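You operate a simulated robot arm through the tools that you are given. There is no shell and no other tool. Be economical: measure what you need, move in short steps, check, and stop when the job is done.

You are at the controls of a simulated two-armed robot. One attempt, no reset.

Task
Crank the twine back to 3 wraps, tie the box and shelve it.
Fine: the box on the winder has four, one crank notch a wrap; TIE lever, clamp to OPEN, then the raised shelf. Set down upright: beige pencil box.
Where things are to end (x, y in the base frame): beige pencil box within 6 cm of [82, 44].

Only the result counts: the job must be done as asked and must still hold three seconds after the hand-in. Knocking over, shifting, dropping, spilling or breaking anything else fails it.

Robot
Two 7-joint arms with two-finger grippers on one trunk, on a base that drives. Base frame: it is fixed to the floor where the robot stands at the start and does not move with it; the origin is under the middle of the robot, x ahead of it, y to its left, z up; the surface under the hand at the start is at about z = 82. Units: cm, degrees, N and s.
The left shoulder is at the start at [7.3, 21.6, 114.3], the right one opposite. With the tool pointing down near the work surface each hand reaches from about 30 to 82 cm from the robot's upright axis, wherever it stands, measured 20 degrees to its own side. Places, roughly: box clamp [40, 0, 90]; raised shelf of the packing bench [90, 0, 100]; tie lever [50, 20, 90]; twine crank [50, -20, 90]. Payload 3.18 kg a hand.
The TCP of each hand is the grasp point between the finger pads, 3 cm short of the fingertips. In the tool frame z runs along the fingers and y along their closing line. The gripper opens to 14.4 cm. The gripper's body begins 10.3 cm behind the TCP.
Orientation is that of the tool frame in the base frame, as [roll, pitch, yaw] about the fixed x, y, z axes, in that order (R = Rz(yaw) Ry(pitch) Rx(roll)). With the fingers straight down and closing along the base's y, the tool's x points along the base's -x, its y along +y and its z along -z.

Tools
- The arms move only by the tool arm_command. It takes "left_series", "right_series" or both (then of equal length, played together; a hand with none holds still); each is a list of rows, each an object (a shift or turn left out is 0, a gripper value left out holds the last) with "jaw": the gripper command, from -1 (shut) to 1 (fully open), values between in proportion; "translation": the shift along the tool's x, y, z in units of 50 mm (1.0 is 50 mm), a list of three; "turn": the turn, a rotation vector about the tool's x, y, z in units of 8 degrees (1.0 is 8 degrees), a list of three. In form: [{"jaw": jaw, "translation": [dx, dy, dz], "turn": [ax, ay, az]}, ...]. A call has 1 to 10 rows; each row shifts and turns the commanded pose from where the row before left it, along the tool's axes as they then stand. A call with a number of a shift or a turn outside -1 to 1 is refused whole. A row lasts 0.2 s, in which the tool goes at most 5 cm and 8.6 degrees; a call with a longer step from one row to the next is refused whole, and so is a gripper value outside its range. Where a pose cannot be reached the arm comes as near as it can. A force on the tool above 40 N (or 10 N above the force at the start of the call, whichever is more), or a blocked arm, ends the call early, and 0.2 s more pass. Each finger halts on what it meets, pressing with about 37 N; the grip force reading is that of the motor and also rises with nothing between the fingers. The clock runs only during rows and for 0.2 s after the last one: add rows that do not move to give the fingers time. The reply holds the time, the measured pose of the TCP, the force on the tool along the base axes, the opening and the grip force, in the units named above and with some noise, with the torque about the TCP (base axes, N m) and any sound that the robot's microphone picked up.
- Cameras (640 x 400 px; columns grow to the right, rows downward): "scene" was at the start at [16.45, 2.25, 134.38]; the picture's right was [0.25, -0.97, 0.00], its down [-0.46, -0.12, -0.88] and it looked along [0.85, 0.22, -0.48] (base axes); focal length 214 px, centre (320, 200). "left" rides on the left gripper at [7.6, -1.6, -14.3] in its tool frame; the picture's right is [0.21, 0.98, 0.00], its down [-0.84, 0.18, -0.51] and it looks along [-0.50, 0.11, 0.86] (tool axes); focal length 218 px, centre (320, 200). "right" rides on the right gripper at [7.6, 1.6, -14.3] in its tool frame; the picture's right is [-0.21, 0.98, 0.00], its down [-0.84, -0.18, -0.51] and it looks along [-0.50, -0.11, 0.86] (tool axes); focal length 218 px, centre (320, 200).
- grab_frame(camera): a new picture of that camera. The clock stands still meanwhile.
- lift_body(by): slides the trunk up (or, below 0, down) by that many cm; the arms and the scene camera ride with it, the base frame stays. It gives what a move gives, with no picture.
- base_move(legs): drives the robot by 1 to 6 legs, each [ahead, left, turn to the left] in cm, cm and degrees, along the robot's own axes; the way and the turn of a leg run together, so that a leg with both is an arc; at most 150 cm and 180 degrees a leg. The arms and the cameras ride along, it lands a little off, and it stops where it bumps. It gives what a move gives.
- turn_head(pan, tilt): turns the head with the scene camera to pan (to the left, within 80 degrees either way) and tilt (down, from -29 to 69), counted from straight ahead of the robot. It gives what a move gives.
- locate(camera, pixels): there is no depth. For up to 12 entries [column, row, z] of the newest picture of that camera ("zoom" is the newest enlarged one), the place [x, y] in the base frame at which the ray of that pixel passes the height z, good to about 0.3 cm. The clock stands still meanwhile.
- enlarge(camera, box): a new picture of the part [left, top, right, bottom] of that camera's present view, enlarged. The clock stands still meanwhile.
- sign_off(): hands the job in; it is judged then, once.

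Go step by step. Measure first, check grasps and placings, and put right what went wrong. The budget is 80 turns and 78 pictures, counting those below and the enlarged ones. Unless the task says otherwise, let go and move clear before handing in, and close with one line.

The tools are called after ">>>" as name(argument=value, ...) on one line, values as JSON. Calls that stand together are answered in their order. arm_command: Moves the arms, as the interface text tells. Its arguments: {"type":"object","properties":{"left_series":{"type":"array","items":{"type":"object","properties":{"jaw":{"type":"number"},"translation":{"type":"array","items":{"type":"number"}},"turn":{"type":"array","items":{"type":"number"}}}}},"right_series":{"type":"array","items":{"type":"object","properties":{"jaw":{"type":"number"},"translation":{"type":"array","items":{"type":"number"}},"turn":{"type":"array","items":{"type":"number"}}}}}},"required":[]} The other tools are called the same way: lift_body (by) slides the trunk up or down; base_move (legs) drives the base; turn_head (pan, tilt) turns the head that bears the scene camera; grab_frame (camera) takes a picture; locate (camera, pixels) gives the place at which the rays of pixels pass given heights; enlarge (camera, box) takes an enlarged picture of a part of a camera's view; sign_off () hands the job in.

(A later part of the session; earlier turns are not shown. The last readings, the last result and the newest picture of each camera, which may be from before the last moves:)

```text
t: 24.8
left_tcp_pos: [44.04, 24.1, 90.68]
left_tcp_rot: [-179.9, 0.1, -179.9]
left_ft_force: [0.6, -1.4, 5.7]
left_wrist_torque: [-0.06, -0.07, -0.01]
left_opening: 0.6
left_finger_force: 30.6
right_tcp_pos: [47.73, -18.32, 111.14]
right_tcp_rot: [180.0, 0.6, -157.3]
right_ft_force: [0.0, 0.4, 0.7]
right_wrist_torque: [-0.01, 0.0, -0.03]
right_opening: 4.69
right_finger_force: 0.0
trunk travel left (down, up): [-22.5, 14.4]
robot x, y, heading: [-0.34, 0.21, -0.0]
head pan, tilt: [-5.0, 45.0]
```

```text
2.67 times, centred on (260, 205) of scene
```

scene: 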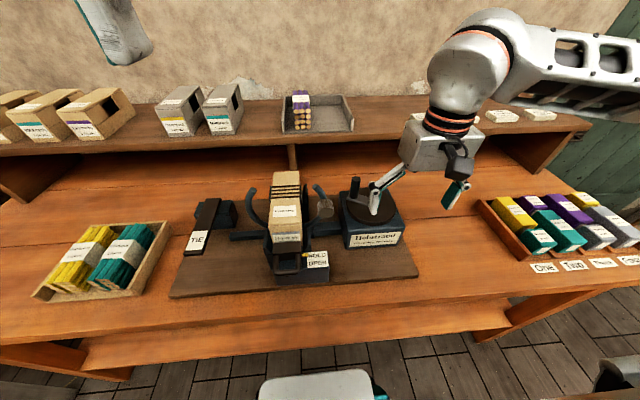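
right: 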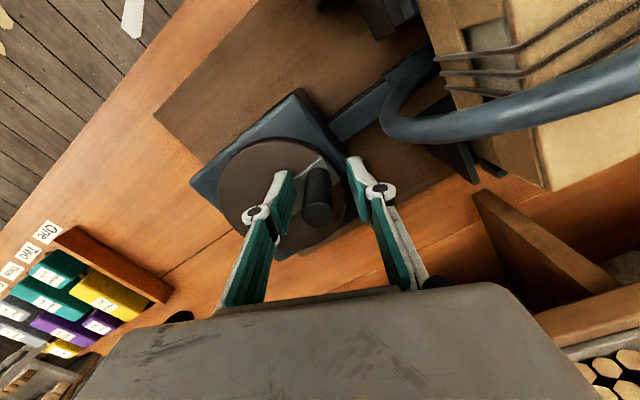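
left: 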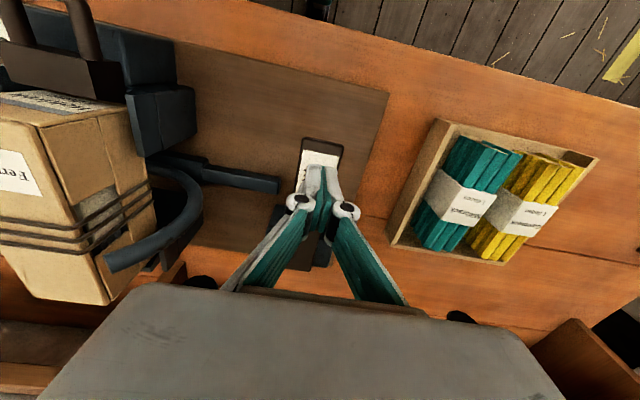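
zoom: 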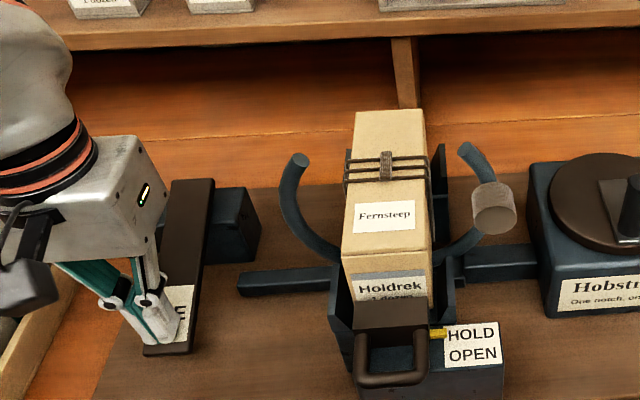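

The knot appeared at zoom (385,165): tied. I'll lift the left hand clear and examine the clamp handle.

>>> arm_command(left_series=[{"translation": [0, 0, -0.7]}, {"translation": [0, 0, -0.9]}, {"translation": [0, 0, -0.9]}, {"translation": [0, 0, -0.9]}, {"translation": [0.5, 0, -0.6]}, {}])

>>> turn_head(pan=5, tilt=60)

>>> enlarge(camera="scene", box=[240, 100, 440, 225])

>>> enlarge(camera="left", box=[0, 0, 320, 240])

```text
t: 26.2
left_tcp_pos: [41.57, 24.06, 110.72]
left_tcp_rot: [-179.9, -0.2, -179.9]
left_ft_force: [0.0, 0.6, 0.5]
left_wrist_torque: [0.03, -0.01, 0.02]
left_opening: 0.0
left_finger_force: 30.4
right_tcp_pos: [47.78, -18.57, 111.1]
right_tcp_rot: [180.0, 0.4, -157.3]
right_ft_force: [1.0, -0.5, -0.8]
right_wrist_torque: [0.0, 0.01, 0.07]
right_opening: 4.67
right_finger_force: 0.1
trunk travel left (down, up): [-22.5, 14.4]
robot x, y, heading: [0.07, 0.3, -0.5]
head pan, tilt: [-5.0, 45.0]
```

```text
t: 27.0
left_tcp_pos: [41.37, 23.97, 110.74]
left_tcp_rot: [-180.0, 0.0, -179.8]
left_ft_force: [-0.2, -0.8, 1.2]
left_wrist_torque: [0.02, -0.02, 0.0]
left_opening: 0.02
left_finger_force: 31.0
right_tcp_pos: [47.75, -18.45, 111.12]
right_tcp_rot: [180.0, 0.4, -157.3]
right_ft_force: [0.0, -0.1, 0.4]
right_wrist_torque: [0.02, 0.02, 0.03]
right_opening: 4.68
right_finger_force: 0.0
trunk travel left (down, up): [-22.5, 14.4]
robot x, y, heading: [0.03, -0.04, -0.1]
head pan, tilt: [5.0, 60.0]
```

```text
3.20 times, centred on (340, 162) of scene
```

zoom: 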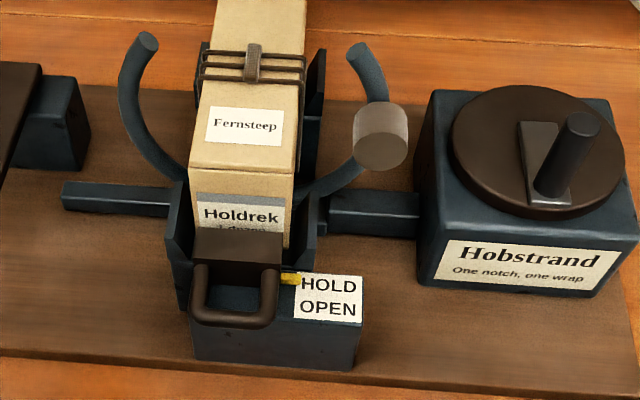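

```text
1.67 times, centred on (160, 120) of left
```

zoom: 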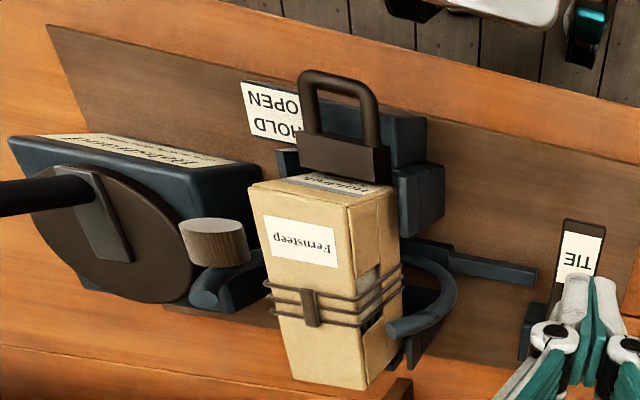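

The clamp is a sliding brown jaw with a U-handle and yellow pointer at HOLD; it should slide towards the robot to OPEN. I'll triangulate the handle crossbar (scene zoom 232,318; left 172,46).

>>> locate(camera="zoom", pixels=[[340, 77, 88], [340, 77, 91], [340, 77, 94], [345, 140, 91], [345, 140, 94], [280, 160, 91]])

>>> enlarge(camera="scene", box=[240, 100, 440, 225])

>>> locate(camera="zoom", pixels=[[234, 318, 88], [234, 318, 91], [234, 318, 94], [236, 268, 91], [236, 268, 94], [200, 290, 92], [272, 290, 92], [290, 279, 91], [328, 308, 91], [204, 165, 101], [298, 165, 101], [250, 165, 104]])

```text
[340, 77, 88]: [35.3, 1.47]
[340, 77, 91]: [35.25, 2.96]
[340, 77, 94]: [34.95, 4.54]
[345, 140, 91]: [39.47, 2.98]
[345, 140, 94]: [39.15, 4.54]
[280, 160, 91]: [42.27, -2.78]
```

```text
3.20 times, centred on (340, 162) of scene
```

zoom: 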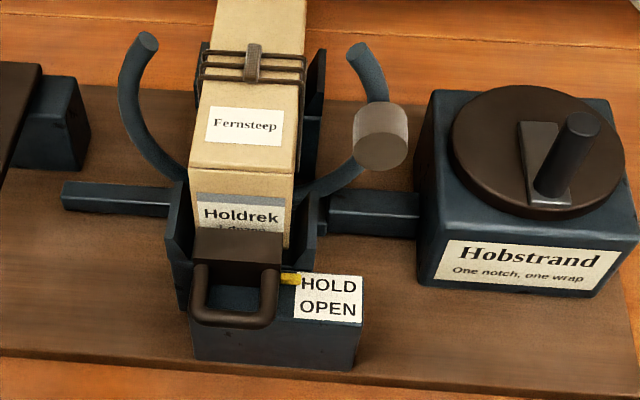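

```text
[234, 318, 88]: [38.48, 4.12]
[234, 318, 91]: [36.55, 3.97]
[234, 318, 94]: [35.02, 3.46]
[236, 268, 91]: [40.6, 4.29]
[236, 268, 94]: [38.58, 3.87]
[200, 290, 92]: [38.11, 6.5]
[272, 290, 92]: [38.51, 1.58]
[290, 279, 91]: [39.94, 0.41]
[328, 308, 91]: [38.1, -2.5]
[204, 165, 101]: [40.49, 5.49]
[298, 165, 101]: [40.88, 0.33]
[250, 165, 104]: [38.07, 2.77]
```

The handle loop lies at about z 93, crossbar x≈35.3, legs at y≈1.7 and 6.3. I'll bring the left hand over it with jaws open ~8 cm to grip both legs.

>>> arm_command(left_series=[{"jaw": 0.12, "translation": [0.17, -0.8, 0]}, {"translation": [0.17, -0.8, 0]}, {"translation": [0.17, -0.8, 0]}, {"translation": [0.17, -0.8, 0]}, {"translation": [0.17, -0.8, 0]}, {}])

>>> arm_command(left_series=[{"translation": [0, 0, 0.7]}, {"translation": [0, 0, 0.7]}, {"translation": [0, 0, 0.5]}, {"translation": [0, 0, 0.4]}, {}])

>>> grab_frame(camera="left")

>>> enlarge(camera="scene", box=[240, 100, 440, 225])

```text
t: 28.4
left_tcp_pos: [37.63, 4.02, 111.04]
left_tcp_rot: [-179.8, -0.1, -179.9]
left_ft_force: [0.1, -0.2, 0.0]
left_wrist_torque: [-0.01, 0.02, 0.0]
left_opening: 8.06
left_finger_force: 0.1
right_tcp_pos: [47.72, -18.26, 111.17]
right_tcp_rot: [-180.0, 0.5, -157.3]
right_ft_force: [0.9, -0.2, -0.1]
right_wrist_torque: [-0.06, 0.0, -0.03]
right_opening: 4.69
right_finger_force: 0.0
trunk travel left (down, up): [-22.5, 14.4]
robot x, y, heading: [-0.01, 0.39, -0.2]
head pan, tilt: [5.0, 60.0]
```

```text
t: 29.6
left_tcp_pos: [37.34, 4.06, 99.13]
left_tcp_rot: [-179.9, 0.0, -179.9]
left_ft_force: [-0.1, 0.1, 0.4]
left_wrist_torque: [0.0, 0.01, 0.01]
left_opening: 8.07
left_finger_force: 0.1
right_tcp_pos: [47.67, -18.42, 111.2]
right_tcp_rot: [180.0, 0.5, -157.4]
right_ft_force: [0.2, -0.2, 0.2]
right_wrist_torque: [-0.03, -0.01, 0.0]
right_opening: 4.68
right_finger_force: 0.1
trunk travel left (down, up): [-22.5, 14.4]
robot x, y, heading: [0.31, 0.16, -0.2]
head pan, tilt: [5.0, 60.0]
```

```text
37 pictures are left
```

left: 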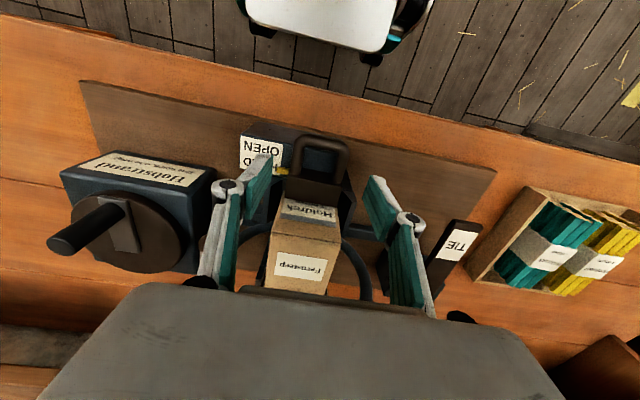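

```text
3.20 times, centred on (340, 162) of scene
```

zoom: 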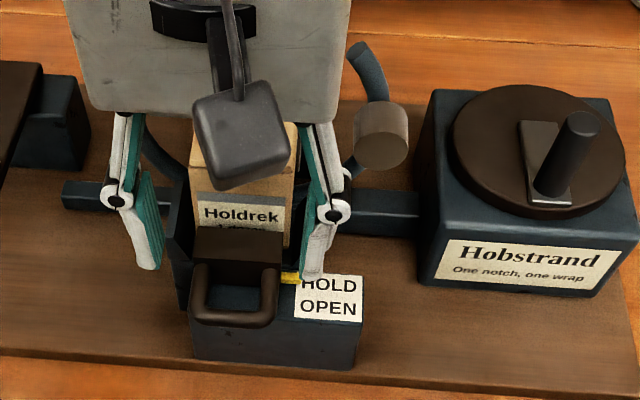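

The fingers straddle the loop laterally; I'll verify the loop's x,y from this left view before going down.

>>> locate(camera="left", pixels=[[322, 140, 93], [316, 178, 93], [293, 155, 93], [343, 162, 93], [262, 158, 96], [376, 180, 96]])

>>> enlarge(camera="left", box=[220, 100, 420, 225])

```text
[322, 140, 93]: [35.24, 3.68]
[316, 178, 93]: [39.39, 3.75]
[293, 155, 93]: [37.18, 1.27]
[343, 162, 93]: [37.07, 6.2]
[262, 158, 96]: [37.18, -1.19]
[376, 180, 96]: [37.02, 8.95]
```

```text
3.20 times, centred on (320, 162) of left
```

zoom: 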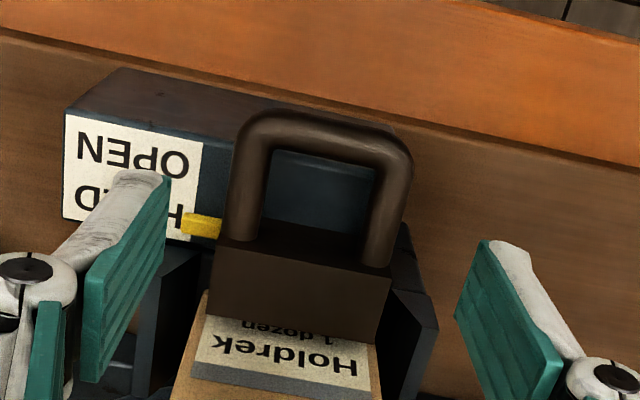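

Loop centre is (37.1,3.7): aligned. Descending 4 cm and closing on the legs.

>>> arm_command(left_series=[{"translation": [0.05, -0.05, 0.4]}, {"translation": [0, 0, 0.4]}, {"jaw": -0.5}, {"jaw": -0.5}, {"jaw": -1}, {}])

>>> enlarge(camera="left", box=[220, 100, 420, 225])

>>> enlarge(camera="scene", box=[240, 100, 440, 225])

```text
t: 31.0
left_tcp_pos: [37.21, 3.89, 95.33]
left_tcp_rot: [-179.8, -0.1, -179.8]
left_ft_force: [0.2, 15.4, -2.3]
left_wrist_torque: [0.85, -0.09, 1.2]
left_opening: 5.49
left_finger_force: 45.1
right_tcp_pos: [47.81, -18.27, 111.05]
right_tcp_rot: [-179.9, 0.4, -157.4]
right_ft_force: [-0.7, 0.6, 0.0]
right_wrist_torque: [0.02, 0.01, 0.02]
right_opening: 4.68
right_finger_force: 0.2
trunk travel left (down, up): [-22.5, 14.4]
robot x, y, heading: [-0.14, -0.02, 0.1]
head pan, tilt: [5.0, 60.0]
```

```text
3.20 times, centred on (320, 162) of left
```

zoom: 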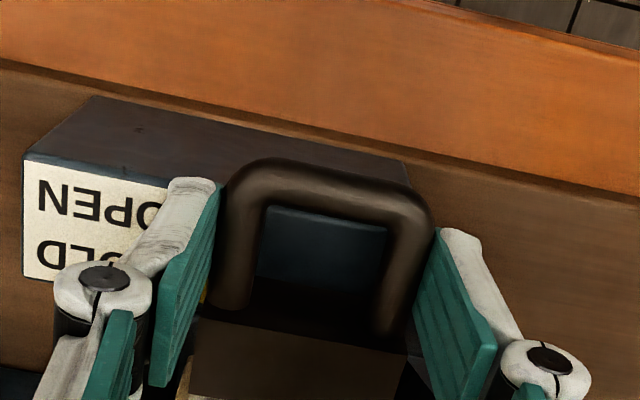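

```text
3.20 times, centred on (340, 162) of scene
```

zoom: 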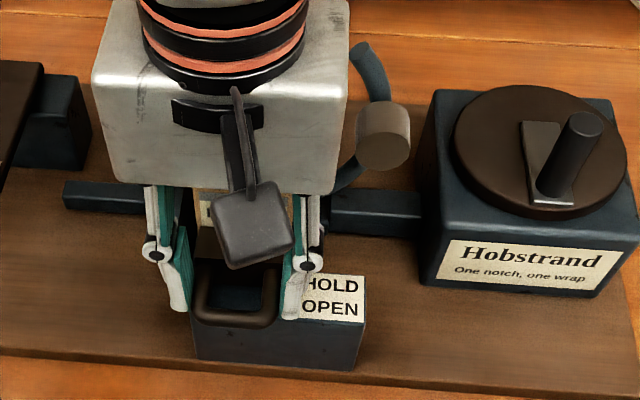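

Gripped at 5.5 cm. Now I pull it towards the robot ~2.4 cm.

>>> arm_command(left_series=[{"translation": [0.15, 0, 0]}, {"translation": [0.15, 0, 0]}, {"translation": [0.15, 0, 0]}, {}])

>>> enlarge(camera="scene", box=[240, 100, 440, 225])

```text
t: 32.0
left_tcp_pos: [35.4, 3.93, 95.29]
left_tcp_rot: [-179.6, 0.1, -179.9]
left_ft_force: [18.1, 13.7, -18.9]
left_wrist_torque: [0.45, -0.54, 0.42]
left_opening: 5.46
left_finger_force: 44.9
right_tcp_pos: [48.08, -18.3, 110.96]
right_tcp_rot: [180.0, 0.3, -157.4]
right_ft_force: [0.3, 0.5, 0.3]
right_wrist_torque: [0.0, -0.02, -0.01]
right_opening: 4.67
right_finger_force: 0.1
trunk travel left (down, up): [-22.5, 14.4]
robot x, y, heading: [0.17, -0.08, -0.1]
head pan, tilt: [5.0, 60.0]
```

```text
3.20 times, centred on (340, 162) of scene
```

zoom: 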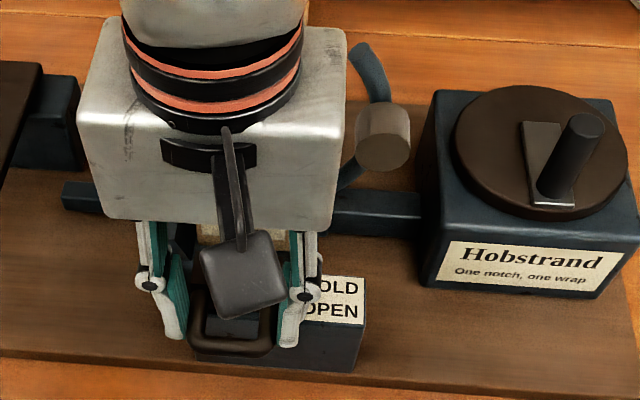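

The handle moved ~2 cm; resistance 18 N. I'll pull slightly more with a small downward component as the force suggests, then check the pointer.

>>> arm_command(left_series=[{"translation": [0.08, 0, 0.06]}, {"translation": [0.06, 0, 0.02]}, {}])

>>> grab_frame(camera="left")

```text
t: 32.8
left_tcp_pos: [34.49, 3.93, 95.06]
left_tcp_rot: [-179.5, 0.1, -179.9]
left_ft_force: [27.6, 20.0, 15.0]
left_wrist_torque: [0.6, -0.8, 0.16]
left_opening: 5.47
left_finger_force: 45.5
right_tcp_pos: [47.84, -18.24, 111.16]
right_tcp_rot: [-179.9, 0.3, -157.4]
right_ft_force: [0.8, -0.2, 0.5]
right_wrist_torque: [-0.01, 0.01, 0.0]
right_opening: 4.68
right_finger_force: 0.0
trunk travel left (down, up): [-22.5, 14.4]
robot x, y, heading: [0.05, -0.04, 0.2]
head pan, tilt: [5.0, 60.0]
```

```text
31 pictures are left
```

left: 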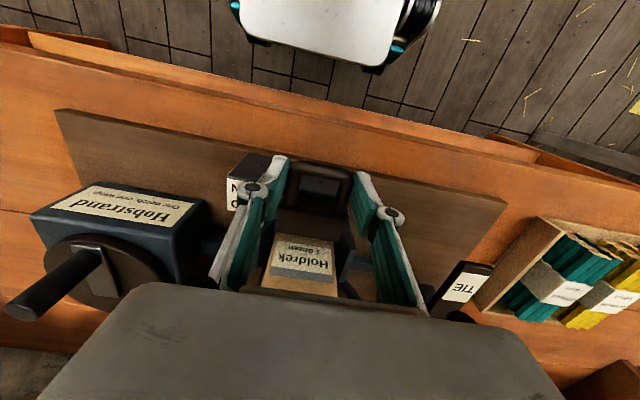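

Moved 2.7 cm in total with resistance rising. I'll release, rise, and look at the pointer.

>>> arm_command(left_series=[{"jaw": 0.15}, {"jaw": 0.15}, {"translation": [0, 0, -0.7]}, {"translation": [0, 0, -0.9]}, {"translation": [0, 0, -0.9]}, {"translation": [0, 0.9, 0]}, {"translation": [0, 0.9, 0]}, {"translation": [0, 0.9, 0]}, {}])

>>> enlarge(camera="scene", box=[240, 100, 440, 225])

```text
t: 34.8
left_tcp_pos: [34.32, 17.35, 107.54]
left_tcp_rot: [-179.9, -0.1, 179.9]
left_ft_force: [0.8, 0.0, -0.4]
left_wrist_torque: [0.05, 0.01, 0.01]
left_opening: 8.29
left_finger_force: 0.0
right_tcp_pos: [47.87, -18.51, 111.09]
right_tcp_rot: [180.0, 0.5, -157.4]
right_ft_force: [-0.3, 0.1, -0.7]
right_wrist_torque: [0.01, 0.01, 0.04]
right_opening: 4.68
right_finger_force: 0.1
trunk travel left (down, up): [-22.5, 14.4]
robot x, y, heading: [0.41, 0.15, -0.0]
head pan, tilt: [5.0, 60.0]
```

```text
3.20 times, centred on (340, 162) of scene
```

zoom: 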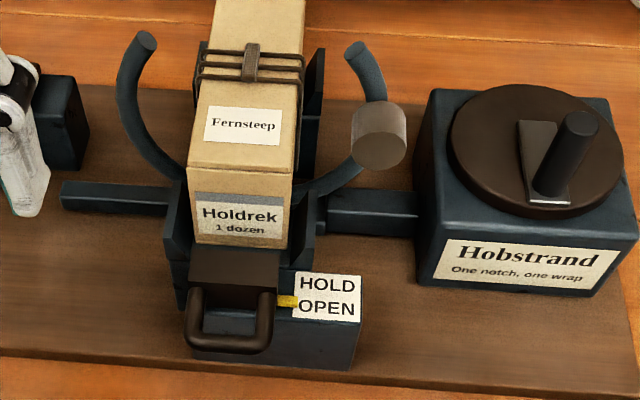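

The pointer is at OPEN and stays. Next I move the left hand above the box (about 48,3) and view it from there.

>>> arm_command(left_series=[{"translation": [-0.4, 0, -0.7]}, {"translation": [-0.4, -0.7, -0.3]}, {"translation": [-0.5, -0.75, 0]}, {"translation": [-0.5, -0.75, 0]}, {"translation": [-0.5, -0.6, 0]}, {}])

>>> grab_frame(camera="left")

>>> grab_frame(camera="scene")

```text
t: 36.2
left_tcp_pos: [45.84, 3.43, 112.41]
left_tcp_rot: [-179.7, 0.0, -180.0]
left_ft_force: [0.0, 0.1, 0.0]
left_wrist_torque: [-0.02, 0.0, -0.01]
left_opening: 8.28
left_finger_force: 0.1
right_tcp_pos: [47.62, -18.3, 111.19]
right_tcp_rot: [-179.8, 0.5, -157.4]
right_ft_force: [-0.2, 0.0, 0.3]
right_wrist_torque: [-0.01, -0.01, 0.04]
right_opening: 4.67
right_finger_force: 0.1
trunk travel left (down, up): [-22.5, 14.4]
robot x, y, heading: [0.14, -0.19, -0.3]
head pan, tilt: [5.0, 60.0]
```

```text
29 pictures are left
```

left: 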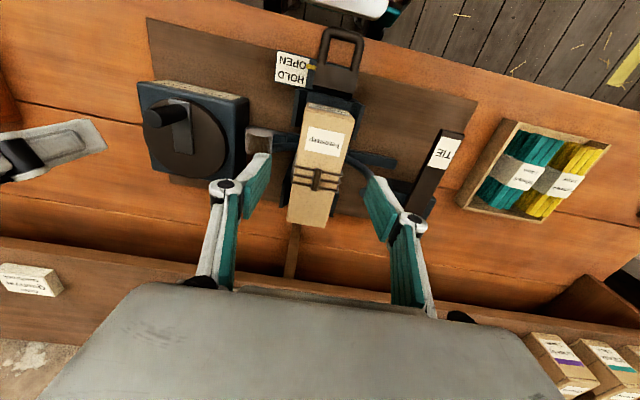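

```text
28 pictures are left
```

scene: 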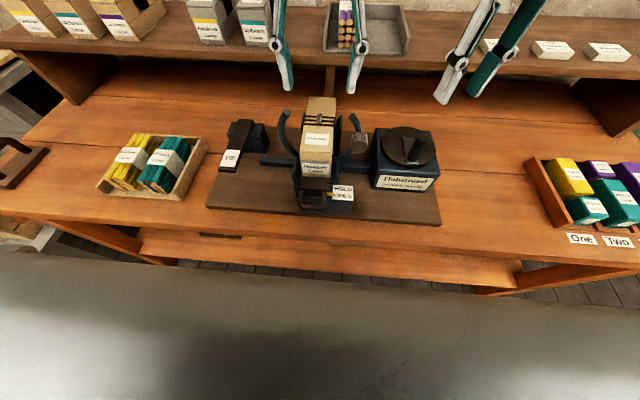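

I'll triangulate the top label centre (left 325,142; scene 319,138) for the box-top height and get the corners.

>>> locate(camera="left", pixels=[[325, 142, 98], [325, 142, 101], [325, 142, 104], [308, 103, 100], [352, 112, 100], [287, 220, 100], [328, 227, 100], [316, 180, 100]])

>>> locate(camera="scene", pixels=[[318.5, 138.5, 98], [318.5, 138.5, 101], [318.5, 138.5, 104], [301, 175, 86], [302, 152, 100], [332, 153, 100]])

>>> enlarge(camera="left", box=[230, 90, 430, 240])

```text
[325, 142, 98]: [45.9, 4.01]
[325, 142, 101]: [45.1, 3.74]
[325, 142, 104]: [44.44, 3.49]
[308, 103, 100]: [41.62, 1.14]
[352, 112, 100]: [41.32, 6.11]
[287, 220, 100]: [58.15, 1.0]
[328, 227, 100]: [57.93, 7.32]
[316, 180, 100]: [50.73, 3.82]
```

```text
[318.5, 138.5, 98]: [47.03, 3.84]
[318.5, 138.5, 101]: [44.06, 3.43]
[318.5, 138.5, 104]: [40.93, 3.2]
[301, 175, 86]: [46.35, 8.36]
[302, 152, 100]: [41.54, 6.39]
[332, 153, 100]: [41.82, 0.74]
```

```text
2.67 times, centred on (330, 165) of left
```

zoom: 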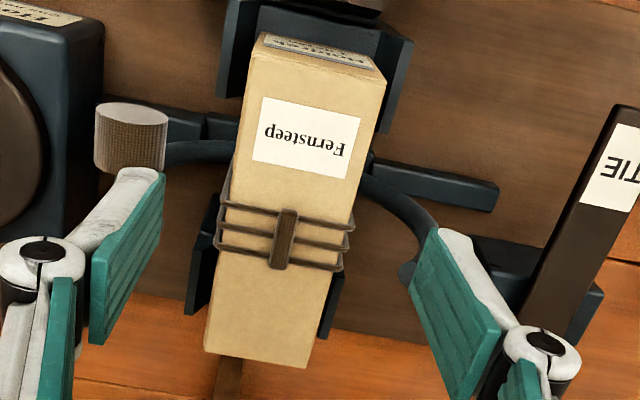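

Box top is at z≈99.5, x 41.5–58, y centre 3.8, width ~5.4; twine at x≈49–52. I'll locate the ring ends to assure finger clearance.

>>> locate(camera="zoom", pixels=[[412, 272, 97], [412, 272, 101], [412, 272, 104], [235, 175, 92], [365, 180, 92], [222, 195, 99.5], [340, 270, 99.5], [205, 300, 96], [395, 80, 93], [332, 300, 96]])

>>> locate(camera="scene", pixels=[[284, 115, 97], [284, 115, 101], [284, 115, 104], [355, 117, 97], [355, 117, 101], [355, 117, 104]])

>>> enlarge(camera="scene", box=[240, 70, 400, 220])

```text
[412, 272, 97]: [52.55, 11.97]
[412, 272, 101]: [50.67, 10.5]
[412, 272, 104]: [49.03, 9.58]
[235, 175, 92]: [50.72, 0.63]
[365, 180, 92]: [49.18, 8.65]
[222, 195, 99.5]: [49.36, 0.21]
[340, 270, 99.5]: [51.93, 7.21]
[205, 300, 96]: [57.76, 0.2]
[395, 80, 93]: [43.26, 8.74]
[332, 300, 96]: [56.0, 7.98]
```

```text
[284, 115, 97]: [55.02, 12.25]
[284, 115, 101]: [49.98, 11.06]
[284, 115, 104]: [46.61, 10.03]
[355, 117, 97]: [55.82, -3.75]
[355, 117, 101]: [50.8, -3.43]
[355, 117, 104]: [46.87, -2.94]
```

```text
2.67 times, centred on (320, 145) of scene
```

zoom: 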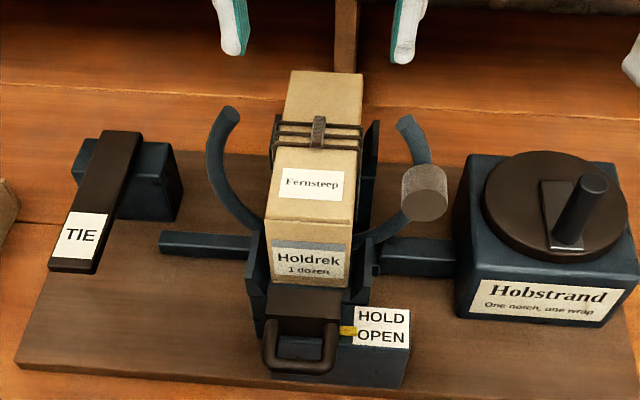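

Ring plane is at x≈50.5 with ends at y 10.6 and -3.4, so gripping at x≈46.5 between the front jaws and twine is clear. Descending to z≈97.

>>> arm_command(left_series=[{"jaw": 0.05, "translation": [-0.12, 0.07, 0.6]}, {"translation": [0, 0, 0.7]}, {"translation": [0, 0, 0.7]}, {"translation": [0, 0, 0.6]}, {"translation": [0, 0, 0.5]}, {}])

>>> grab_frame(camera="left")

>>> enlarge(camera="scene", box=[240, 70, 400, 220])

```text
t: 37.6
left_tcp_pos: [46.33, 3.69, 96.96]
left_tcp_rot: [-179.7, -0.1, -179.9]
left_ft_force: [-0.9, -0.7, 0.0]
left_wrist_torque: [0.03, -0.01, -0.02]
left_opening: 7.55
left_finger_force: 0.0
right_tcp_pos: [47.76, -18.37, 111.25]
right_tcp_rot: [180.0, 0.6, -157.4]
right_ft_force: [0.5, -0.4, 0.6]
right_wrist_torque: [-0.03, -0.02, -0.01]
right_opening: 4.67
right_finger_force: 0.0
trunk travel left (down, up): [-22.5, 14.4]
robot x, y, heading: [-0.14, 0.18, 0.0]
head pan, tilt: [5.0, 60.0]
```

```text
25 pictures are left
```

left: 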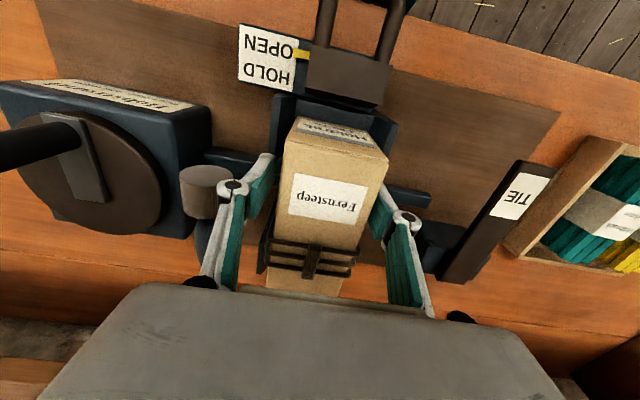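

```text
2.67 times, centred on (320, 145) of scene
```

zoom: 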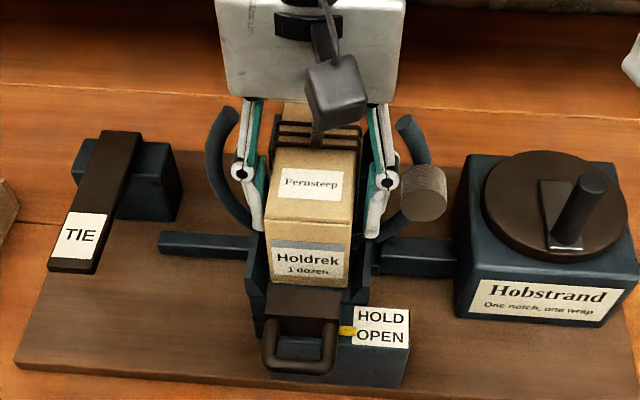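

The fingers straddle the box cleanly. Close and lift gently.

>>> arm_command(left_series=[{"jaw": -0.2}, {"jaw": -0.5}, {"jaw": -1}, {}])

>>> arm_command(left_series=[{"translation": [0, 0, -0.2]}, {"translation": [0, 0, -0.3]}, {"translation": [0, 0, -0.4]}, {}])

>>> enlarge(camera="scene", box=[240, 70, 400, 220])

```text
t: 38.6
left_tcp_pos: [46.37, 3.61, 97.0]
left_tcp_rot: [-179.8, -0.1, -179.9]
left_ft_force: [0.0, 3.8, 1.8]
left_wrist_torque: [0.33, 0.01, -0.01]
left_opening: 6.34
left_finger_force: 37.0
right_tcp_pos: [47.73, -18.49, 111.14]
right_tcp_rot: [-180.0, 0.6, -157.4]
right_ft_force: [-0.6, -0.7, 0.1]
right_wrist_torque: [0.01, 0.04, -0.02]
right_opening: 4.69
right_finger_force: 0.2
trunk travel left (down, up): [-22.5, 14.4]
robot x, y, heading: [0.04, 0.16, -0.0]
head pan, tilt: [5.0, 60.0]
```

```text
t: 39.6
left_tcp_pos: [46.32, 3.46, 101.39]
left_tcp_rot: [-179.9, -0.1, -180.0]
left_ft_force: [-0.2, 0.3, -3.2]
left_wrist_torque: [-0.01, 0.16, -0.05]
left_opening: 6.29
left_finger_force: 36.6
right_tcp_pos: [47.8, -18.46, 111.07]
right_tcp_rot: [-180.0, 0.4, -157.4]
right_ft_force: [-0.4, -0.3, 0.0]
right_wrist_torque: [0.0, 0.01, -0.01]
right_opening: 4.68
right_finger_force: 0.1
trunk travel left (down, up): [-22.5, 14.4]
robot x, y, heading: [0.05, 0.13, -0.1]
head pan, tilt: [5.0, 60.0]
```

```text
2.67 times, centred on (320, 145) of scene
```

zoom: 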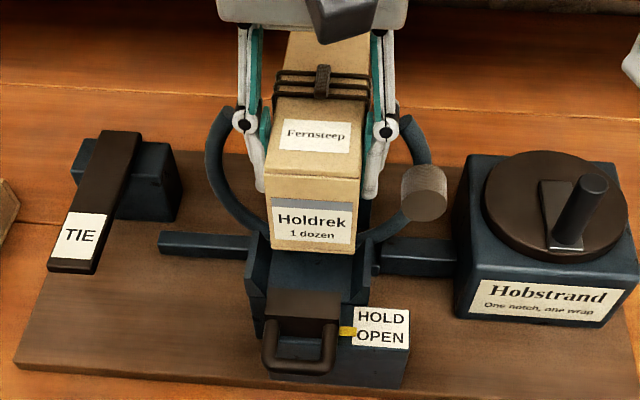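

Box is held (weight ~3.2 N) and came out clean with three tied wraps. I'll raise the hand and trunk for clearance, then look at the shelf.

>>> arm_command(left_series=[{"translation": [0, 0, -0.6]}, {"translation": [0, 0, -0.8]}, {"translation": [0, 0, -0.8]}, {"translation": [0.3, 0, -0.4]}, {"translation": [0.5, 0, 0]}, {}])

>>> lift_body(by=9)

>>> turn_head(pan=28, tilt=30)

>>> grab_frame(camera="scene")

```text
t: 41.0
left_tcp_pos: [42.3, 3.62, 114.38]
left_tcp_rot: [-179.9, -0.2, -180.0]
left_ft_force: [0.2, -0.6, -2.4]
left_wrist_torque: [0.01, 0.15, 0.0]
left_opening: 6.31
left_finger_force: 36.8
right_tcp_pos: [47.74, -18.41, 111.1]
right_tcp_rot: [-180.0, 0.4, -157.3]
right_ft_force: [-0.5, 0.9, 0.2]
right_wrist_torque: [0.0, -0.01, 0.02]
right_opening: 4.7
right_finger_force: 0.1
trunk travel left (down, up): [-22.5, 14.4]
robot x, y, heading: [-0.18, -0.11, -0.4]
head pan, tilt: [5.0, 60.0]
```

```text
t: 42.2
left_tcp_pos: [42.32, 3.65, 123.37]
left_tcp_rot: [-179.9, -0.2, -179.9]
left_ft_force: [0.7, 0.3, -3.5]
left_wrist_torque: [0.02, 0.15, -0.01]
left_opening: 6.3
left_finger_force: 36.9
right_tcp_pos: [45.73, -18.44, 124.73]
right_tcp_rot: [-177.6, 6.1, -157.2]
right_ft_force: [-0.3, -0.1, 1.1]
right_wrist_torque: [0.01, -0.04, 0.02]
right_opening: 4.7
right_finger_force: 0.1
trunk travel left (down, up): [-31.5, 5.4]
robot x, y, heading: [-0.02, 0.43, -0.3]
head pan, tilt: [5.0, 60.0]
```

```text
t: 43.2
left_tcp_pos: [42.29, 3.77, 123.48]
left_tcp_rot: [-179.9, -0.1, -180.0]
left_ft_force: [-0.9, 0.0, -4.4]
left_wrist_torque: [-0.01, 0.19, -0.01]
left_opening: 6.3
left_finger_force: 36.5
right_tcp_pos: [45.67, -18.47, 124.82]
right_tcp_rot: [-177.6, 6.1, -157.2]
right_ft_force: [-0.3, -0.9, 0.4]
right_wrist_torque: [-0.02, -0.02, 0.01]
right_opening: 4.69
right_finger_force: 0.0
trunk travel left (down, up): [-31.5, 5.4]
robot x, y, heading: [-0.21, -0.02, 0.0]
head pan, tilt: [28.0, 30.0]
```

```text
22 pictures are left
```

scene: 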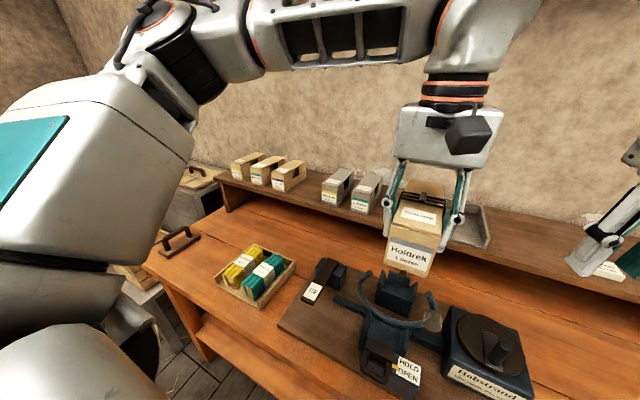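

Everything clear above the bench; the gap on the shelf between beige (px 290,178) and grey (335,187) boxes is the target. I'll drive left 28 and then ahead 8 cm.

>>> base_move(legs=[[0, 28, 0], [8, 0, 0]])

>>> grab_frame(camera="scene")

```text
t: 47.0
left_tcp_pos: [48.56, 32.57, 123.25]
left_tcp_rot: [-179.9, -0.2, -179.9]
left_ft_force: [-0.7, 0.5, -3.4]
left_wrist_torque: [-0.05, 0.12, 0.02]
left_opening: 6.32
left_finger_force: 37.3
right_tcp_pos: [51.71, 10.33, 124.57]
right_tcp_rot: [-177.5, 6.0, -157.4]
right_ft_force: [-0.1, 0.5, -0.4]
right_wrist_torque: [0.04, -0.02, 0.01]
right_opening: 4.69
right_finger_force: 0.1
trunk travel left (down, up): [-31.5, 5.4]
robot x, y, heading: [5.84, 28.89, 0.1]
head pan, tilt: [28.0, 30.0]
stopped in leg 2: the robot was blocked; the commanded pose is now the measured one
```

```text
21 pictures are left
```

scene: 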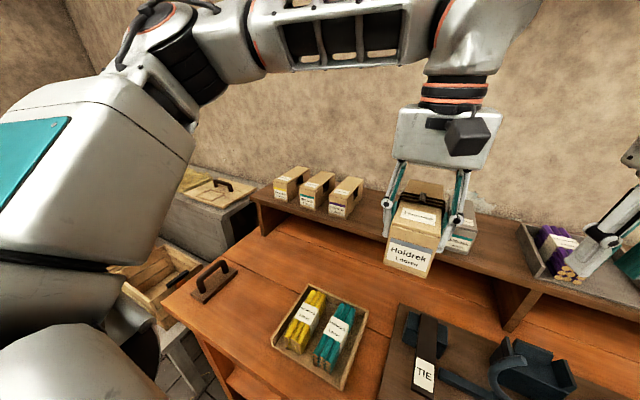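

The base touched the bench at x=5.8, enough reach. I'll back off 1 cm and survey the shelf gap.

>>> base_move(legs=[[-1, 0, 0]])

>>> turn_head(pan=15, tilt=28)

>>> grab_frame(camera="scene")

>>> grab_frame(camera="left")

```text
t: 47.8
left_tcp_pos: [47.76, 32.51, 123.27]
left_tcp_rot: [-180.0, -0.2, -179.8]
left_ft_force: [0.5, 0.1, -4.3]
left_wrist_torque: [-0.01, 0.16, -0.01]
left_opening: 6.33
left_finger_force: 36.6
right_tcp_pos: [51.1, 10.34, 124.6]
right_tcp_rot: [-177.6, 5.9, -157.4]
right_ft_force: [0.4, -0.2, 0.8]
right_wrist_torque: [-0.02, 0.01, 0.02]
right_opening: 4.7
right_finger_force: 0.1
trunk travel left (down, up): [-31.5, 5.4]
robot x, y, heading: [5.4, 28.51, 0.1]
head pan, tilt: [28.0, 30.0]
```

```text
t: 48.5
left_tcp_pos: [47.61, 32.58, 123.24]
left_tcp_rot: [-179.9, -0.1, -179.7]
left_ft_force: [-0.4, -0.1, -3.6]
left_wrist_torque: [-0.02, 0.18, 0.02]
left_opening: 6.31
left_finger_force: 36.7
right_tcp_pos: [50.88, 10.4, 124.58]
right_tcp_rot: [-177.6, 5.8, -157.4]
right_ft_force: [0.5, -1.2, -0.5]
right_wrist_torque: [0.04, 0.01, -0.04]
right_opening: 4.65
right_finger_force: 0.0
trunk travel left (down, up): [-31.5, 5.4]
robot x, y, heading: [4.89, 28.43, -0.2]
head pan, tilt: [15.0, 28.0]
```

```text
20 pictures are left
```

scene: 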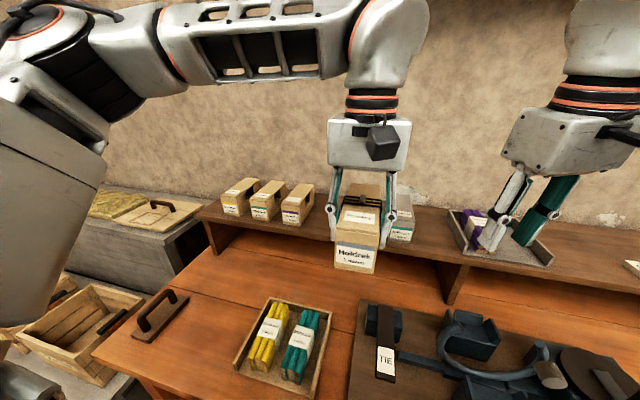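

```text
19 pictures are left
```

left: 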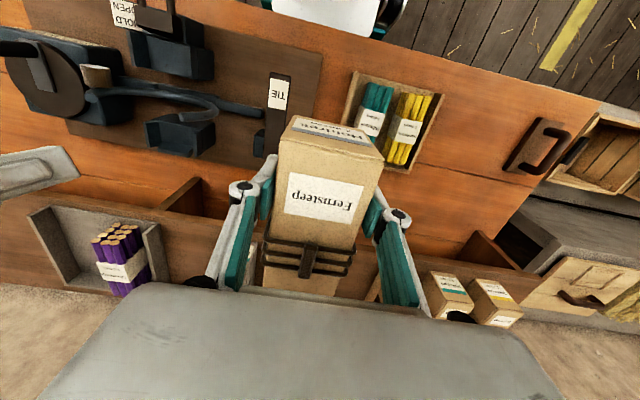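

I'll locate the neighbouring boxes' edges and the shelf's front edge at z≈100.

>>> enlarge(camera="scene", box=[200, 160, 460, 280])

>>> locate(camera="scene", pixels=[[300, 225, 100], [314, 212, 100], [282, 222, 100], [412, 242, 100], [390, 238, 100], [310, 235, 100], [425, 253, 100]])

>>> locate(camera="left", pixels=[[430, 272, 107], [437, 318, 107], [188, 210, 100], [290, 238, 100]])

```text
2.46 times, centred on (330, 220) of scene
```

zoom: 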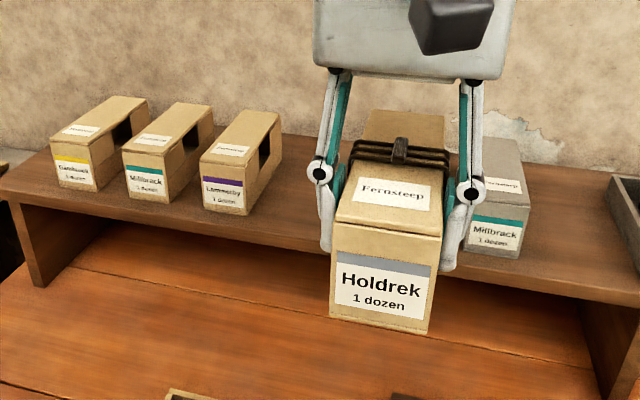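

```text
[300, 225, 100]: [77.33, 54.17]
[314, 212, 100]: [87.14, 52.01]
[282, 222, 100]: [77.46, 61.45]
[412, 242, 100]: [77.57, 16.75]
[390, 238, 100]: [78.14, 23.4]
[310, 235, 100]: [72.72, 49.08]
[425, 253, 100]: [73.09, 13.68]
```

```text
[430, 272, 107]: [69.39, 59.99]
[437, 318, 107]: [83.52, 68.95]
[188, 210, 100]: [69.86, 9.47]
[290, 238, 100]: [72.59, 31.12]
```

Gap is y≈39–54 and shelf front edge x≈72.7. I'll carry the box at height to TCP (80,46), putting its centre at about (83.4,46.2).

>>> arm_command(left_series=[{"translation": [-0.5, 0.34, 0]}, {"translation": [-0.81, 0.34, 0]}, {"translation": [-0.81, 0.34, 0]}, {"translation": [-0.81, 0.34, 0]}, {"translation": [-0.81, 0.34, 0]}, {"translation": [-0.81, 0.34, 0]}, {"translation": [-0.81, 0.34, 0]}, {"translation": [-0.7, 0.3, 0]}, {"translation": [-0.4, 0, 0]}, {}])

>>> grab_frame(camera="scene")

>>> grab_frame(camera="left")

```text
t: 50.7
left_tcp_pos: [65.31, 40.51, 123.22]
left_tcp_rot: [-179.8, -0.1, -179.7]
left_ft_force: [0.2, -0.3, -3.1]
left_wrist_torque: [0.01, 0.14, -0.01]
left_opening: 6.34
left_finger_force: 36.9
left hand out of reach, approached as far as the arm can: row 5, 6, 7, 8, 9
right_tcp_pos: [50.76, 10.38, 124.59]
right_tcp_rot: [-177.6, 6.0, -157.4]
right_ft_force: [-0.2, 0.6, 0.4]
right_wrist_torque: [0.01, -0.01, 0.04]
right_opening: 4.68
right_finger_force: 0.1
trunk travel left (down, up): [-31.5, 5.4]
robot x, y, heading: [5.19, 28.7, 0.0]
head pan, tilt: [15.0, 28.0]
```

```text
17 pictures are left
```

scene: 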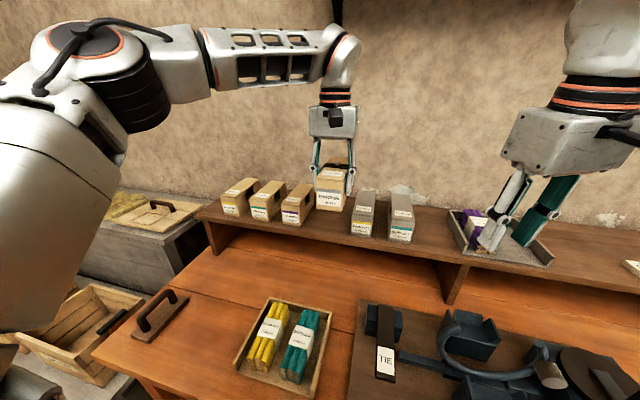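

```text
16 pictures are left
```

left: 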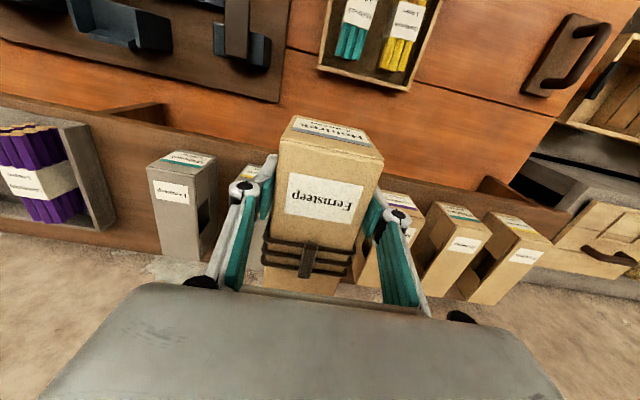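

The arm runs out of reach at this height. I'll raise the trunk so the hand sits lower relative to the shoulder, centre in the gap (y≈46), and check the grey box edge.

>>> locate(camera="scene", pixels=[[350, 233, 100], [352, 192, 107], [299, 226, 100], [317, 206, 100], [313, 184, 107]])

>>> lift_body(by=5.2)

>>> arm_command(left_series=[{"translation": [0.1, 0.5, 0]}, {"translation": [0, 0.6, 0]}, {"translation": [0, 0, 0.7]}, {"translation": [0, 0, 0.7]}, {"translation": [0, 0, 0.7]}, {}])

```text
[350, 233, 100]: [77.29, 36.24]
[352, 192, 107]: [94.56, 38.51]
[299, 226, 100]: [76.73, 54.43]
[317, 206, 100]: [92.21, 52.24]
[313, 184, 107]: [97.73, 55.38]
```

```text
t: 51.6
left_tcp_pos: [65.23, 40.75, 128.59]
left_tcp_rot: [-179.7, 0.0, -179.4]
left_ft_force: [0.8, -0.5, -3.2]
left_wrist_torque: [0.02, 0.17, -0.01]
left_opening: 6.32
left_finger_force: 36.8
right_tcp_pos: [50.89, 10.39, 129.81]
right_tcp_rot: [-177.7, 6.0, -157.4]
right_ft_force: [0.4, -0.1, 0.3]
right_wrist_torque: [0.02, -0.02, 0.0]
right_opening: 4.67
right_finger_force: 0.1
trunk travel left (down, up): [-36.7, 0.2]
robot x, y, heading: [5.2, 28.82, 0.1]
head pan, tilt: [15.0, 28.0]
```

```text
t: 53.0
left_tcp_pos: [64.33, 47.49, 118.08]
left_tcp_rot: [-179.6, 0.1, -179.4]
left_ft_force: [-0.3, 0.4, -4.4]
left_wrist_torque: [0.0, 0.11, 0.02]
left_opening: 6.29
left_finger_force: 37.1
left hand out of reach, approached as far as the arm can: row 2
right_tcp_pos: [50.87, 10.19, 129.7]
right_tcp_rot: [-177.6, 6.0, -157.5]
right_ft_force: [0.0, 0.7, -0.3]
right_wrist_torque: [-0.01, -0.02, 0.02]
right_opening: 4.64
right_finger_force: 0.1
trunk travel left (down, up): [-36.7, 0.2]
robot x, y, heading: [5.59, 28.82, 0.0]
head pan, tilt: [15.0, 28.0]
```

The gap is y 37–53, so I aim for TCP y≈45.3. Lower to ~112 and advance towards x 80.

>>> arm_command(left_series=[{"translation": [0, -0.43, 0.5]}, {"translation": [0, 0, 0.7]}, {"translation": [-0.7, 0, 0]}, {"translation": [-0.7, 0, 0]}, {"translation": [-0.7, 0, 0]}, {"translation": [-0.5, 0, 0]}, {}])

>>> grab_frame(camera="scene")

```text
t: 54.6
left_tcp_pos: [72.6, 45.58, 111.91]
left_tcp_rot: [-179.7, 0.0, -179.4]
left_ft_force: [1.1, 0.4, -3.7]
left_wrist_torque: [-0.01, 0.16, 0.01]
left_opening: 6.31
left_finger_force: 36.8
left hand out of reach, approached as far as the arm can: row 5, 6
right_tcp_pos: [50.89, 10.28, 129.86]
right_tcp_rot: [-177.6, 5.9, -157.4]
right_ft_force: [-0.8, -0.5, 0.1]
right_wrist_torque: [0.02, 0.02, 0.0]
right_opening: 4.69
right_finger_force: 0.0
trunk travel left (down, up): [-36.7, 0.2]
robot x, y, heading: [5.15, 28.55, 0.2]
head pan, tilt: [15.0, 28.0]
```

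```text
15 pictures are left
```

scene: 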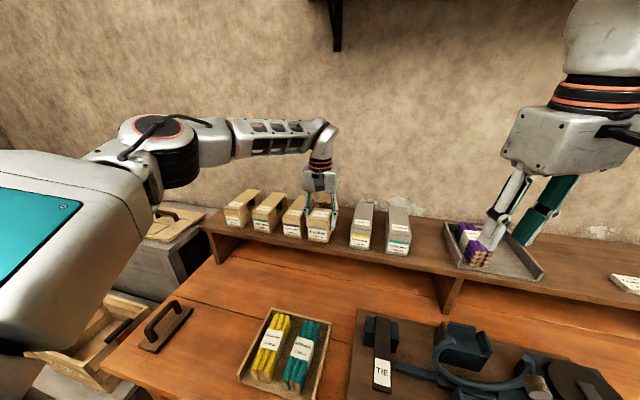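

Reach ends at x≈72.6. Turning the robot about 28° to the right brings the left shoulder ~8 cm forward, so I'll retract and raise the hand, then turn.

>>> arm_command(left_series=[{"translation": [0.6, 0, -0.2]}, {"translation": [0.7, 0, -0.5]}, {"translation": [0.7, 0, -0.6]}, {"translation": [0.7, 0, -0.6]}, {}])

>>> base_move(legs=[[-2, 0, 0], [0, 0, -28]])

>>> turn_head(pan=40, tilt=28)

>>> grab_frame(camera="scene")

```text
t: 55.8
left_tcp_pos: [58.99, 45.56, 121.27]
left_tcp_rot: [-179.7, 0.0, -179.2]
left_ft_force: [-0.4, -0.2, -3.9]
left_wrist_torque: [-0.06, 0.19, 0.01]
left_opening: 6.33
left_finger_force: 37.6
right_tcp_pos: [50.95, 10.28, 129.58]
right_tcp_rot: [-177.8, 6.0, -157.4]
right_ft_force: [0.8, -0.1, -1.2]
right_wrist_torque: [-0.01, 0.01, -0.02]
right_opening: 4.7
right_finger_force: 0.1
trunk travel left (down, up): [-36.7, 0.2]
robot x, y, heading: [5.08, 28.77, -0.0]
head pan, tilt: [15.0, 28.0]
```

```text
t: 58.0
left_tcp_pos: [53.33, 18.4, 121.53]
left_tcp_rot: [-179.9, 0.2, 153.1]
left_ft_force: [-1.0, -0.6, -3.0]
left_wrist_torque: [0.13, 0.03, -0.04]
left_opening: 6.33
left_finger_force: 37.3
right_tcp_pos: [29.87, -8.9, 129.75]
right_tcp_rot: [-177.7, 6.1, 174.9]
right_ft_force: [0.1, -1.0, -0.4]
right_wrist_torque: [0.11, -0.1, 0.0]
right_opening: 4.66
right_finger_force: 0.1
trunk travel left (down, up): [-36.7, 0.2]
robot x, y, heading: [-1.86, 28.59, -27.7]
head pan, tilt: [15.0, 28.0]
```

```text
t: 58.9
left_tcp_pos: [53.69, 18.63, 121.5]
left_tcp_rot: [-179.7, 0.1, 152.9]
left_ft_force: [1.0, 0.3, -3.5]
left_wrist_torque: [0.02, 0.1, 0.0]
left_opening: 6.35
left_finger_force: 37.1
right_tcp_pos: [30.19, -8.69, 129.76]
right_tcp_rot: [-177.7, 6.0, 174.9]
right_ft_force: [0.5, 0.6, -0.1]
right_wrist_torque: [-0.02, 0.0, 0.0]
right_opening: 4.67
right_finger_force: 0.1
trunk travel left (down, up): [-36.7, 0.2]
robot x, y, heading: [-1.66, 28.83, -27.5]
head pan, tilt: [40.0, 28.0]
```

```text
14 pictures are left
```

scene: 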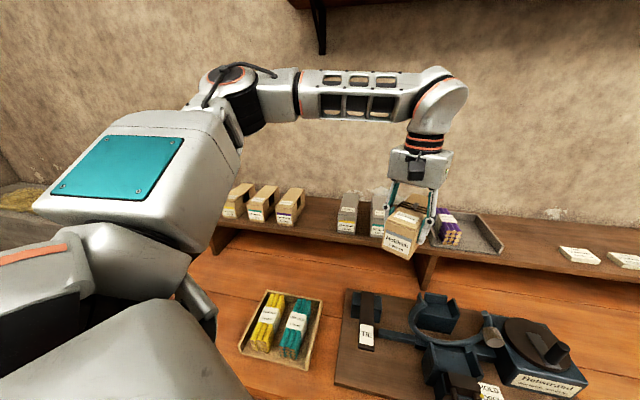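

The turn carried the base back to x=-1.7. I'll drive straight along the base-frame x (5.5 ahead, 2.9 left in robot axes) to gain reach, and square the hand to yaw 180.

>>> base_move(legs=[[5.5, 2.9, 0]])

>>> arm_command(left_series=[{"turn": [0, 0, -1]}, {"turn": [0, 0, -1]}, {"turn": [0, 0, -1]}, {"turn": [0, 0, -0.4]}, {}])

```text
t: 59.6
left_tcp_pos: [53.65, 18.48, 121.34]
left_tcp_rot: [-179.9, -0.1, 153.0]
left_ft_force: [-0.2, 0.0, -3.5]
left_wrist_torque: [0.06, 0.15, 0.02]
left_opening: 6.32
left_finger_force: 36.9
right_tcp_pos: [30.27, -8.75, 129.81]
right_tcp_rot: [-177.6, 6.1, 174.8]
right_ft_force: [0.1, -0.1, -0.3]
right_wrist_torque: [0.0, -0.01, 0.02]
right_opening: 4.68
right_finger_force: 0.0
trunk travel left (down, up): [-36.7, 0.2]
robot x, y, heading: [-1.54, 28.94, -27.4]
head pan, tilt: [40.0, 28.0]
stopped in leg 1: the robot was blocked; the commanded pose is now the measured one
```

```text
t: 60.8
left_tcp_pos: [53.67, 18.62, 121.35]
left_tcp_rot: [-179.7, -0.1, -179.7]
left_ft_force: [-0.3, 0.0, -3.7]
left_wrist_torque: [-0.02, 0.17, -0.03]
left_opening: 6.32
left_finger_force: 36.7
right_tcp_pos: [30.18, -8.8, 129.74]
right_tcp_rot: [-177.6, 6.0, 175.0]
right_ft_force: [-0.6, -0.5, -0.2]
right_wrist_torque: [0.04, -0.01, -0.02]
right_opening: 4.68
right_finger_force: 0.0
trunk travel left (down, up): [-36.7, 0.2]
robot x, y, heading: [-1.84, 28.5, -27.8]
head pan, tilt: [40.0, 28.0]
```

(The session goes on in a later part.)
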